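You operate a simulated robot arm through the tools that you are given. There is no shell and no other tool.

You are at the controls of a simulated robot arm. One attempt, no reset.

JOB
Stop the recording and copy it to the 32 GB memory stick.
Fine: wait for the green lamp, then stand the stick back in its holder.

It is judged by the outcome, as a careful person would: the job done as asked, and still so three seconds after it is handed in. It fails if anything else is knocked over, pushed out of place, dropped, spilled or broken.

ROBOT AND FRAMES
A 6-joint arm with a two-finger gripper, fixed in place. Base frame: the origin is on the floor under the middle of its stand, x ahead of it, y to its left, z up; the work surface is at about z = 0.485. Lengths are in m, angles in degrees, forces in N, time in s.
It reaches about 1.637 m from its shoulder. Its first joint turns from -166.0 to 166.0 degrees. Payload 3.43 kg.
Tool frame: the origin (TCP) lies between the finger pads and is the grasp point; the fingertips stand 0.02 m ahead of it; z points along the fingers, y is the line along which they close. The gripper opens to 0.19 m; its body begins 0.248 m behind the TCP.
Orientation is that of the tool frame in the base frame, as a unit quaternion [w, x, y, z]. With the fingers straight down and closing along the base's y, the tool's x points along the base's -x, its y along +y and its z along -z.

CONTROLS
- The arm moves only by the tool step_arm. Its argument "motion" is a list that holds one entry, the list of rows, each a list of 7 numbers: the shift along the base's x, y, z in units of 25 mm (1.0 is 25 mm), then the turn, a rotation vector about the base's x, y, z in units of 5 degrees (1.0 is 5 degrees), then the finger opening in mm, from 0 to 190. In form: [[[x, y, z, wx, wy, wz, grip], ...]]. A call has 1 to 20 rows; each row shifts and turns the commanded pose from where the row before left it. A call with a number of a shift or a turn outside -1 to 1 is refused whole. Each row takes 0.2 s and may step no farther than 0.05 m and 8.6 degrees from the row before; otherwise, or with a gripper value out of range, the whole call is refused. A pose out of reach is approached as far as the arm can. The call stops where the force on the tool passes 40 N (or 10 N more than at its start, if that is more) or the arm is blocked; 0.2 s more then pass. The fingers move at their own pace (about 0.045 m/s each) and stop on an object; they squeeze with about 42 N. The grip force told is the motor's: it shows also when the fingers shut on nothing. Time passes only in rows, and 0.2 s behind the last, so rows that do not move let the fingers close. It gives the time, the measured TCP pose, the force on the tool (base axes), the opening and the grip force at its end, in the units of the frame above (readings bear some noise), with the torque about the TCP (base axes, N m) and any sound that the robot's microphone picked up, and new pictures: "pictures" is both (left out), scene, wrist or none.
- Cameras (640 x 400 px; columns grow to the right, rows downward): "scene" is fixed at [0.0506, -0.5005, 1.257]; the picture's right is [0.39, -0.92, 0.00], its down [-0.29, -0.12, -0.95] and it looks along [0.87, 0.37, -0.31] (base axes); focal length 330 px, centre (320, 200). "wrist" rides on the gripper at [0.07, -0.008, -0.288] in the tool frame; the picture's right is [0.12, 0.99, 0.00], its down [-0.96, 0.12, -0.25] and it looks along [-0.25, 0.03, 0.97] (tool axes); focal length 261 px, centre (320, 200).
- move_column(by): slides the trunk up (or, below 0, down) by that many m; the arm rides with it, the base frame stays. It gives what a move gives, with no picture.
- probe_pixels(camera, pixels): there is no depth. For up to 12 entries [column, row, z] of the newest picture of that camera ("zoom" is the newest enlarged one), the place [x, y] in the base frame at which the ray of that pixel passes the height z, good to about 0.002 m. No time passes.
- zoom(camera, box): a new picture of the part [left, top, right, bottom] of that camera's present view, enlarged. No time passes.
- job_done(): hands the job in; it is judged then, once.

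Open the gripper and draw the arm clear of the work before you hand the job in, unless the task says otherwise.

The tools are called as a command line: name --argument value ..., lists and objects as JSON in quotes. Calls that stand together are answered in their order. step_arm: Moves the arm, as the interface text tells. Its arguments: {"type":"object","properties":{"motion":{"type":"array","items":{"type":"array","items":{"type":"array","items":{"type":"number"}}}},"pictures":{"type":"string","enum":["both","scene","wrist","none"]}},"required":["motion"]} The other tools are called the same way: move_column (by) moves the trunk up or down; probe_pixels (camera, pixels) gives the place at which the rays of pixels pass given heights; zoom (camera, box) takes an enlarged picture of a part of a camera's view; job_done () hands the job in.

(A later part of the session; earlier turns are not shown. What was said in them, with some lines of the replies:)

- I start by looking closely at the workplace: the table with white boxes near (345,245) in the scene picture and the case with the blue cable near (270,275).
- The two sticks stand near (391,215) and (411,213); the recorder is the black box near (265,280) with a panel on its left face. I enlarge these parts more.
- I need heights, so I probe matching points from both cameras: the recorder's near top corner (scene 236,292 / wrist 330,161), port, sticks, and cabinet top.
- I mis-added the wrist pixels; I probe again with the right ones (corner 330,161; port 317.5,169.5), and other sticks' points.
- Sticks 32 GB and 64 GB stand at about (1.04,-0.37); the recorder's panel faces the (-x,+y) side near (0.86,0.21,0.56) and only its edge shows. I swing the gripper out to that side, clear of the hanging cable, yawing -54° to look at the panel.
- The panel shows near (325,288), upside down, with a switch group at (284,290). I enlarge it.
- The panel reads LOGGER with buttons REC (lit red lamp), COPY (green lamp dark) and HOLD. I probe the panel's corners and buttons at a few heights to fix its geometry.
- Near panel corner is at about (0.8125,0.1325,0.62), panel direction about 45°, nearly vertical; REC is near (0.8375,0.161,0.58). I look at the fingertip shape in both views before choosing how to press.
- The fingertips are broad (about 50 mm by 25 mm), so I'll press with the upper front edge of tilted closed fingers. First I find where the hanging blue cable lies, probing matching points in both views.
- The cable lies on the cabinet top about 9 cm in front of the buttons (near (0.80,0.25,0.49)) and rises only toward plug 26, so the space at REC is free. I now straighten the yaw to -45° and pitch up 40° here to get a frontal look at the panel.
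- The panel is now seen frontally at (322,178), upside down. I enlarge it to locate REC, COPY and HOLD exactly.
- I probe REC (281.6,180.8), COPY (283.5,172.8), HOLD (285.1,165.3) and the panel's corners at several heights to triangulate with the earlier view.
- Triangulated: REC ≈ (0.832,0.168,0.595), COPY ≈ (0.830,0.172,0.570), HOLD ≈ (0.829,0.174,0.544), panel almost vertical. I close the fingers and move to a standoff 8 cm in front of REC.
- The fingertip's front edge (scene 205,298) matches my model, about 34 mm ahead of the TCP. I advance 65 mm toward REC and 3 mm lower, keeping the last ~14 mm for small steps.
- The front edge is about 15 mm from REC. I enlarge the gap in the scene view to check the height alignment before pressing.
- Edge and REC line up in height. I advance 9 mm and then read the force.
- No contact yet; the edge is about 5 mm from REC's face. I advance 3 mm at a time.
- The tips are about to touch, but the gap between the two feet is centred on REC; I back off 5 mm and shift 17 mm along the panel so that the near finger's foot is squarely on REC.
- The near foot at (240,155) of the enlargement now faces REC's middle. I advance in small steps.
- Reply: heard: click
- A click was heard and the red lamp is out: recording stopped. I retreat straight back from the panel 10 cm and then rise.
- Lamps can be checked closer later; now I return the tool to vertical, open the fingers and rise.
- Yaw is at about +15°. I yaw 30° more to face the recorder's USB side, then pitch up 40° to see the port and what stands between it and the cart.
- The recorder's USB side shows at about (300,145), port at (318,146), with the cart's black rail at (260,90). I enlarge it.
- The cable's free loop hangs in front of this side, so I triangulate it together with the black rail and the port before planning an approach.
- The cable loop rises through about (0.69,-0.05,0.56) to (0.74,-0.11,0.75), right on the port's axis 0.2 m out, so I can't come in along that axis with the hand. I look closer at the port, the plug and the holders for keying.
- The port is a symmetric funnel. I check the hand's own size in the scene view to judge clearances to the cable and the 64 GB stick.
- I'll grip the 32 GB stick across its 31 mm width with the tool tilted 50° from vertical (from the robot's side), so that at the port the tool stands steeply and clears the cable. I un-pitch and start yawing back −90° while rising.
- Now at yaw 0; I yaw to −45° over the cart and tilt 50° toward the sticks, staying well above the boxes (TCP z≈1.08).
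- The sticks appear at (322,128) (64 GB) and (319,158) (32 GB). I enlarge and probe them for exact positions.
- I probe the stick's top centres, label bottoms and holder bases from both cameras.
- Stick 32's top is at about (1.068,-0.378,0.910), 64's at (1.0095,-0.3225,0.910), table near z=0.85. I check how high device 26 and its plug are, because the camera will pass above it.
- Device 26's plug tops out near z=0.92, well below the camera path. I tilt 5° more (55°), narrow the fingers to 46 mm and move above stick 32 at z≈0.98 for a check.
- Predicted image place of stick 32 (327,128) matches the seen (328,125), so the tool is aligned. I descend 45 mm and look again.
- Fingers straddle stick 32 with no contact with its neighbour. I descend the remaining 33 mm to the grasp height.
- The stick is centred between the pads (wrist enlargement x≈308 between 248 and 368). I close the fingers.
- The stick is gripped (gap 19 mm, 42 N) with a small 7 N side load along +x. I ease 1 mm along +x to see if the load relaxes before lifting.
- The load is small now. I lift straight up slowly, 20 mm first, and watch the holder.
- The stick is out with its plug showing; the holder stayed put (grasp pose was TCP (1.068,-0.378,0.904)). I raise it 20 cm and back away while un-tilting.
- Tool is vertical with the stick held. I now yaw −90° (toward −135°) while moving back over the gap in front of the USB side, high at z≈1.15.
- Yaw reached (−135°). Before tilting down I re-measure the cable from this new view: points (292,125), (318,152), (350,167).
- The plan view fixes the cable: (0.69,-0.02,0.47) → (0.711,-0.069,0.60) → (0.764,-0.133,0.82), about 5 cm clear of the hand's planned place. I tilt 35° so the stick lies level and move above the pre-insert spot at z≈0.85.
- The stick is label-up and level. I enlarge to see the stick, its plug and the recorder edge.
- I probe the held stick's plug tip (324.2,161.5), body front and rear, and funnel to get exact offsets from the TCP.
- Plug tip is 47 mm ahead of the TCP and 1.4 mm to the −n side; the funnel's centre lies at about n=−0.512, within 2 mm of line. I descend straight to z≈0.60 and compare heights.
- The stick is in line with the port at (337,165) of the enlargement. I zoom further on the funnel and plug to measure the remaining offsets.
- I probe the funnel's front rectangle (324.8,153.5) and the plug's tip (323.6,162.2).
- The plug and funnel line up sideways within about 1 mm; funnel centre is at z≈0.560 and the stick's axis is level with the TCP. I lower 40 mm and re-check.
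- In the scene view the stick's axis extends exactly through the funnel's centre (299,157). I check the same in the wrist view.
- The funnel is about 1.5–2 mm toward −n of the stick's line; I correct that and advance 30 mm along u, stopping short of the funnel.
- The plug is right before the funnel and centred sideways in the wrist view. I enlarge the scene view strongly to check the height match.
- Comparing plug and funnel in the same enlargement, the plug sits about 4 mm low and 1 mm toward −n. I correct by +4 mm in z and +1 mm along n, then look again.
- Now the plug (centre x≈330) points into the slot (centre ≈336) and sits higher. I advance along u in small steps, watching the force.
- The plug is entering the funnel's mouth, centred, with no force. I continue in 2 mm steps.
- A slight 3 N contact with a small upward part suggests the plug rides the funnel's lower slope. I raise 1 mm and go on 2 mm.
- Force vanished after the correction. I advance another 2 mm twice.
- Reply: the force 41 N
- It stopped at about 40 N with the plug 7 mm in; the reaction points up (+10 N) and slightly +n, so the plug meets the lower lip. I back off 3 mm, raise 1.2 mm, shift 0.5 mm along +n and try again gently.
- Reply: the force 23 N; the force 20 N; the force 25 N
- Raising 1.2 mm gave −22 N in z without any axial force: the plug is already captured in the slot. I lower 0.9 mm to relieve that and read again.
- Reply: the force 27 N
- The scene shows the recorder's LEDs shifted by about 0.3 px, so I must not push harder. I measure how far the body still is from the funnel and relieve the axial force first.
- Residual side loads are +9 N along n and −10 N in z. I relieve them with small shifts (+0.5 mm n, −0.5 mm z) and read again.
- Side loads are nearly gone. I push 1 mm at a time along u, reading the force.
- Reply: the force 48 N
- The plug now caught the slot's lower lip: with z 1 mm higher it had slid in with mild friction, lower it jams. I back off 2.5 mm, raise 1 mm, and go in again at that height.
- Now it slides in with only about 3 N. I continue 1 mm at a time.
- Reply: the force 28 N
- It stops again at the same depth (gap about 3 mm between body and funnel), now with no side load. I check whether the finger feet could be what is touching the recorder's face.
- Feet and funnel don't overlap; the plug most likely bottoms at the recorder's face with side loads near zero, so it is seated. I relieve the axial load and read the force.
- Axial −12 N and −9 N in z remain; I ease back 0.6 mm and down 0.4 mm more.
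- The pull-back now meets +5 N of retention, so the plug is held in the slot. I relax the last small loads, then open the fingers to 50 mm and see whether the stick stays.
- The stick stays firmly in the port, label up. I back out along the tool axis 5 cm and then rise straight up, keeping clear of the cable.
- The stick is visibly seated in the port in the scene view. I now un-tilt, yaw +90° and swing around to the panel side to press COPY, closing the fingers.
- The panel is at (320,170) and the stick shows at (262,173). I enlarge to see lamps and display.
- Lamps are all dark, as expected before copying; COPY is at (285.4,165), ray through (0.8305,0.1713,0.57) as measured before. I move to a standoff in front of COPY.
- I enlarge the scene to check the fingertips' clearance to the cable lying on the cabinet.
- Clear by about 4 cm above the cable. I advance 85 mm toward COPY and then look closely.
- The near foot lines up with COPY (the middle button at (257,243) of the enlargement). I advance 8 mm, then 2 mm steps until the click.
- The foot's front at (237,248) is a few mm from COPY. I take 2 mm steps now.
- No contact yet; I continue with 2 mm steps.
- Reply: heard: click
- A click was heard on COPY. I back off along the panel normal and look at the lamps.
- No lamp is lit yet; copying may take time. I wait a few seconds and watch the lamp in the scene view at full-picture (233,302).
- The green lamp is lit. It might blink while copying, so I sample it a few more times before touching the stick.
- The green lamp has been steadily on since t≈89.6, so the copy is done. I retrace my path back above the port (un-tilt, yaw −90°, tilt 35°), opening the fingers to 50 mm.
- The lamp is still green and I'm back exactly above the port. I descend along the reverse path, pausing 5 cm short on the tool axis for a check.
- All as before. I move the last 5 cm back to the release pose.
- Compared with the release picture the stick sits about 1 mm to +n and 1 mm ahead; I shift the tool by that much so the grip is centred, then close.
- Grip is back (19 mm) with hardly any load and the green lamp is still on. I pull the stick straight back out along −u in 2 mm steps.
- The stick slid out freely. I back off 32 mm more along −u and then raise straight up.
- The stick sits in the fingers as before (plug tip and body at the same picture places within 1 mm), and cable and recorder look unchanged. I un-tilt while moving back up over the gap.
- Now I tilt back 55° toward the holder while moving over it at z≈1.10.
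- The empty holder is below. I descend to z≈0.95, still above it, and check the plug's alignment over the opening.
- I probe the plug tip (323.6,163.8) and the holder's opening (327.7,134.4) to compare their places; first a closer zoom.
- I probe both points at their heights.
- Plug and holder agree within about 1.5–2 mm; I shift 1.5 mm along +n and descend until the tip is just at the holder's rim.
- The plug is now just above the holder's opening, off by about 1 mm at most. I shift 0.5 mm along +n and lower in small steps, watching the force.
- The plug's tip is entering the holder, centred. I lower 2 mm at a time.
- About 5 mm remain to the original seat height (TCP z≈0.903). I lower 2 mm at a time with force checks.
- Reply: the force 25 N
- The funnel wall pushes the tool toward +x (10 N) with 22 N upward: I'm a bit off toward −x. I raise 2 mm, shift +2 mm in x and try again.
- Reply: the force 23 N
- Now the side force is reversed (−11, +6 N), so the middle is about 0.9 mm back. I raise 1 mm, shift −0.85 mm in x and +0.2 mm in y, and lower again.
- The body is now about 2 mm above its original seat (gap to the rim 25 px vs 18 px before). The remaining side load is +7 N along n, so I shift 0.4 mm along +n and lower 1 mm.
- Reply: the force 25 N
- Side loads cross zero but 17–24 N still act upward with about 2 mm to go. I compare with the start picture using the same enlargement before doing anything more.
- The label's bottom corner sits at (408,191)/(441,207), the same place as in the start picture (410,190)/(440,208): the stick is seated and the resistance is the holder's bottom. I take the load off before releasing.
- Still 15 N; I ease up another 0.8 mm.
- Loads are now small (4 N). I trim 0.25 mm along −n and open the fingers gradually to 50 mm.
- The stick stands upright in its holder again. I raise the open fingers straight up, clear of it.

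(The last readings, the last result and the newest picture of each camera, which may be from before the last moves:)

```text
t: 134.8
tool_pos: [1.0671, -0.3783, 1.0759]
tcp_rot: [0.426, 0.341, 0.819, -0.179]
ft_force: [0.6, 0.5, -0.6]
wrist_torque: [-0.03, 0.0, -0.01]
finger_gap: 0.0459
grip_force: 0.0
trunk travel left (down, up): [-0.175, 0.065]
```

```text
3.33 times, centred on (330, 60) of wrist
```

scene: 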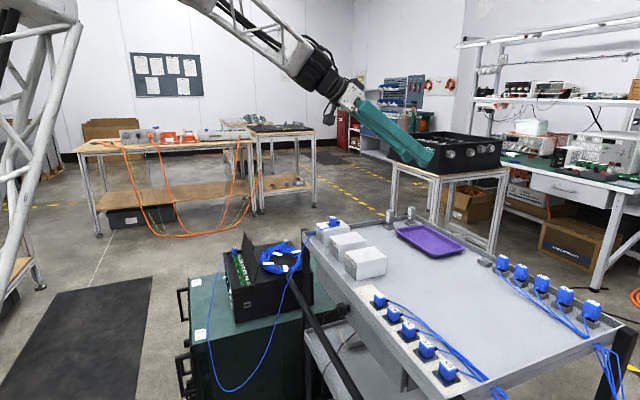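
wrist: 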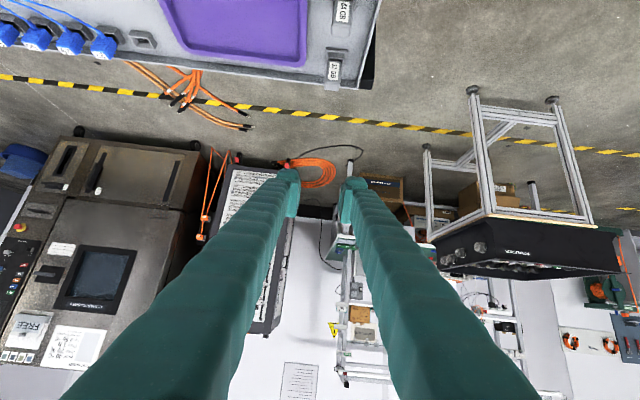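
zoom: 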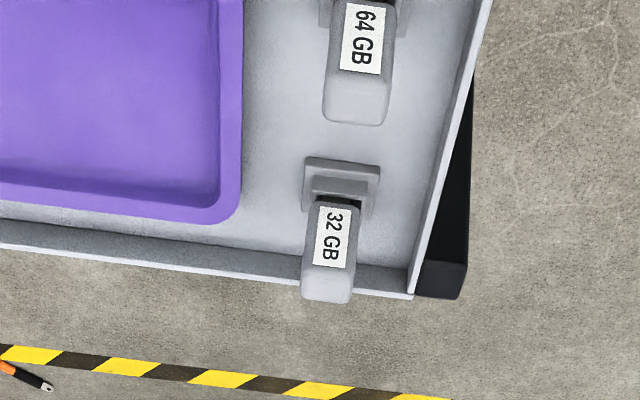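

The stick stands upright next to the 64 GB one. I compare it with my earlier enlargement (same box as at t=30) to see if it is fully down.

zoom --camera "scene" --box '[378, 200, 428, 236]'

zoom --camera "scene" --box '[402, 203, 420, 229]'

zoom --camera "scene" --box '[381, 206, 399, 232]'

```text
11.11 times, centred on (403, 218) of scene
```

zoom: 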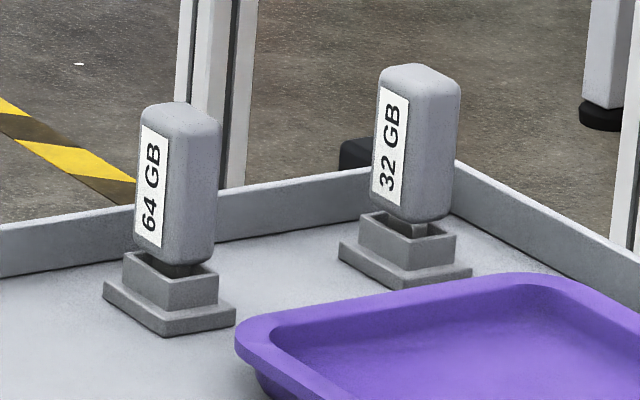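

```text
15.38 times, centred on (411, 216) of scene
```

zoom: 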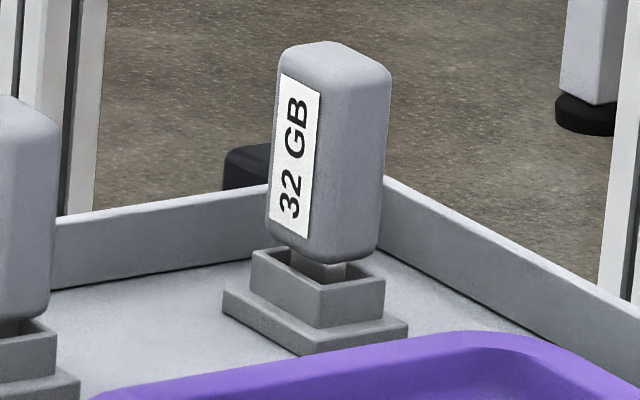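

```text
15.38 times, centred on (390, 219) of scene
```

zoom: 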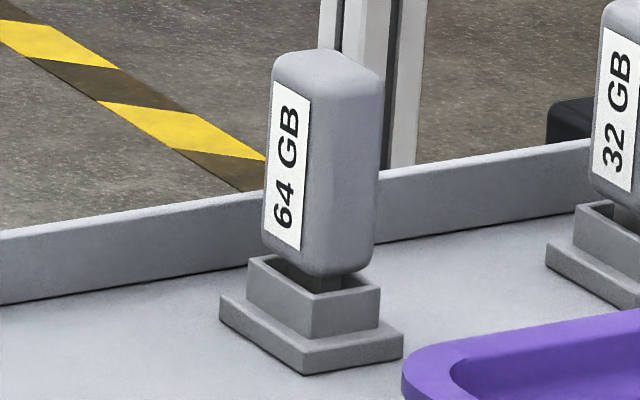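

Gap and height match the 64 GB stick's, so it is seated. I draw the arm back and up, un-tilting, and open the gripper.

step_arm --motion '[[[-0.6, 0.6, 0.8, 0, 0, 0, 46], [-0.8, 0.6, 0.5, 0.712, 0.702, 0, 46], [-0.8, 0.6, 0.3, 0.712, 0.702, 0, 46], [-0.8, 0.6, 0.3, 0.712, 0.702, 0, 60], [-0.8, 0.6, 0.3, 0.712, 0.702, 0, 80], [-0.8, 0.6, 0.3, 0.712, 0.702, 0, 100], [-0.8, 0.6, 0.3, 0.712, 0.702, 0, 120], [-0.8, 0.6, 0.3, 0.712, 0.702, 0, 140], [-0.8, 0.6, 0.3, 0.712, 0.702, 0, 160], [-0.8, 0.6, 0, 0.712, 0.702, 0, 180], [-0.8, 0.6, 0, 0.712, 0.702, 0, 190], [-0.8, 0.6, 0, 0.712, 0.702, 0, 190], [-0.4, 0.8, 0, 0, 0, 1, 190], [-0.4, 0.8, 0, 0, 0, 1, 190], [-0.4, 0.8, 0, 0, 0, 1, 190], [-0.4, 0.8, 0, 0, 0, 1, 190], [-0.4, 0.8, 0, 0, 0, 1, 190], [-0.4, 0.8, 0, 0, 0, 1, 190], [-0.4, 0.8, 0, 0, 0, 1, 190]]]' --pictures "both"

zoom --camera "scene" --box '[180, 200, 440, 400]'

zoom --camera "scene" --box '[378, 200, 428, 236]'

```text
t: 138.8
tool_pos: [0.761, -0.0563, 1.1607]
tcp_rot: [0.0, 0.089, 0.996, 0.0]
ft_force: [0.6, 0.7, 0.7]
wrist_torque: [0.11, 0.04, 0.04]
finger_gap: 0.1902
grip_force: 0.0
trunk travel left (down, up): [-0.175, 0.065]
```

scene: 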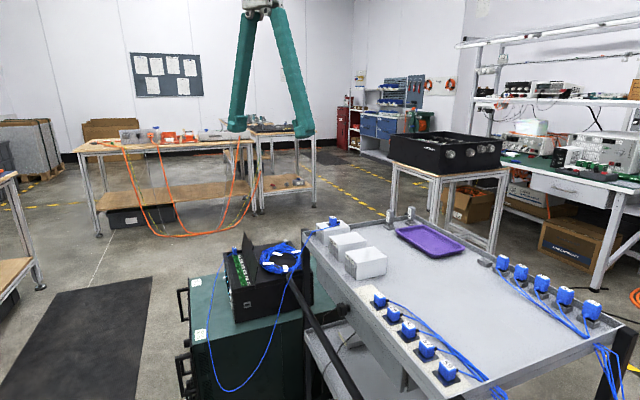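
wrist: 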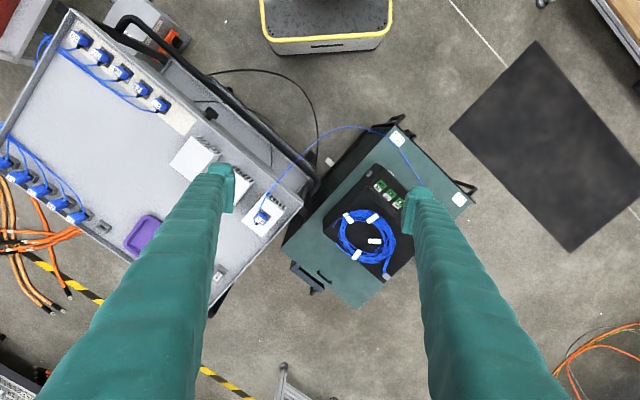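

```text
2.00 times, centred on (310, 300) of scene
```

zoom: 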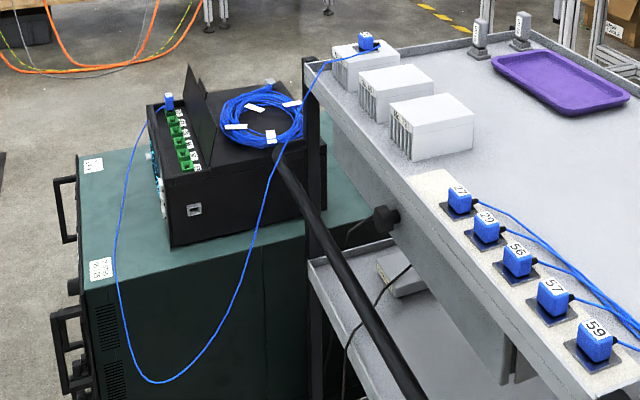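

```text
11.11 times, centred on (403, 218) of scene
```

zoom: 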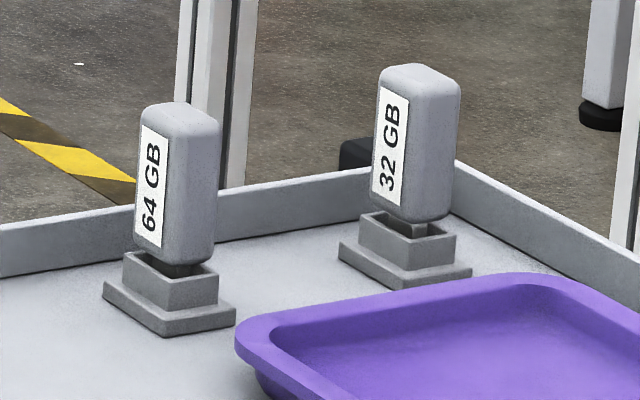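

Everything stands in place: both sticks upright, cable, boxes and tray unmoved, gripper open and high. One last look at the recorder's lamps before handing in.

zoom --camera "scene" --box '[220, 280, 252, 312]'

zoom --camera "wrist" --box '[190, 220, 260, 290]'

```text
12.50 times, centred on (236, 296) of scene
```

zoom: 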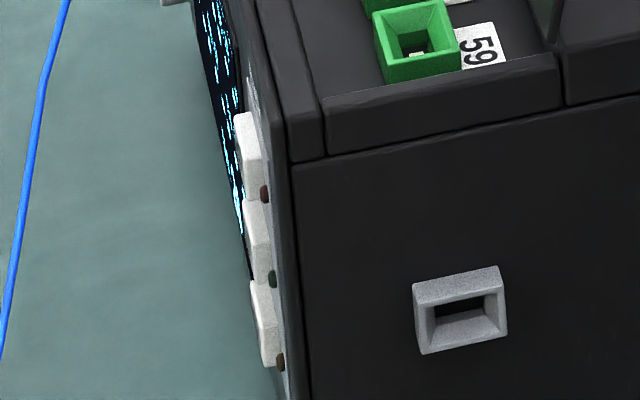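

```text
5.71 times, centred on (225, 255) of wrist
```

zoom: 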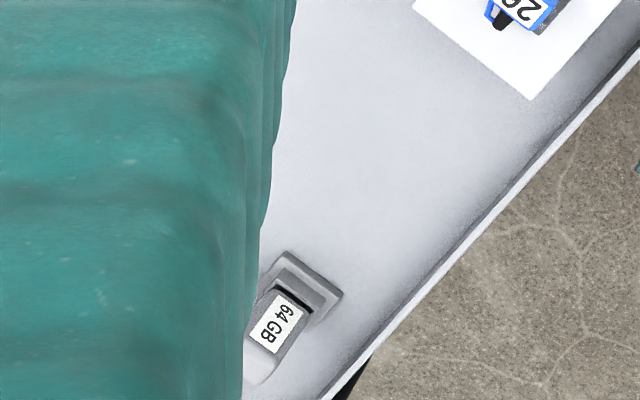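

The red REC lamp is off, so the recording is stopped. The copy finished with a steady green lamp, and the 32 GB stick is back in its holder. The arm is clear with the gripper open, so I hand the job in.

job_done

```text
The job is handed in.
```

The recording is stopped and copied to the 32 GB stick, and the stick is standing back in its holder. I've handed the job in, with the gripper open and the arm drawn clear.

- **Recording:** I pressed REC; it clicked and the red lamp went out.
- **Copy:** I plugged the stick into the port and pressed COPY, which clicked. The green lamp came on within about 3 seconds. It was lit every time I checked until I pulled the stick about 14 seconds later. It went dark when the stick came out.
- **Stick:** It stands upright in its holder. In the pictures it sits no more than about 1 mm higher than at the start.

**Recorder moved slightly:** getting the plug into the slot took a few tries, with pushes of up to about 47 N. That shifted the recorder on its cabinet by roughly 1.5 mm. The cable, boxes, tray and 64 GB stick look unmoved.
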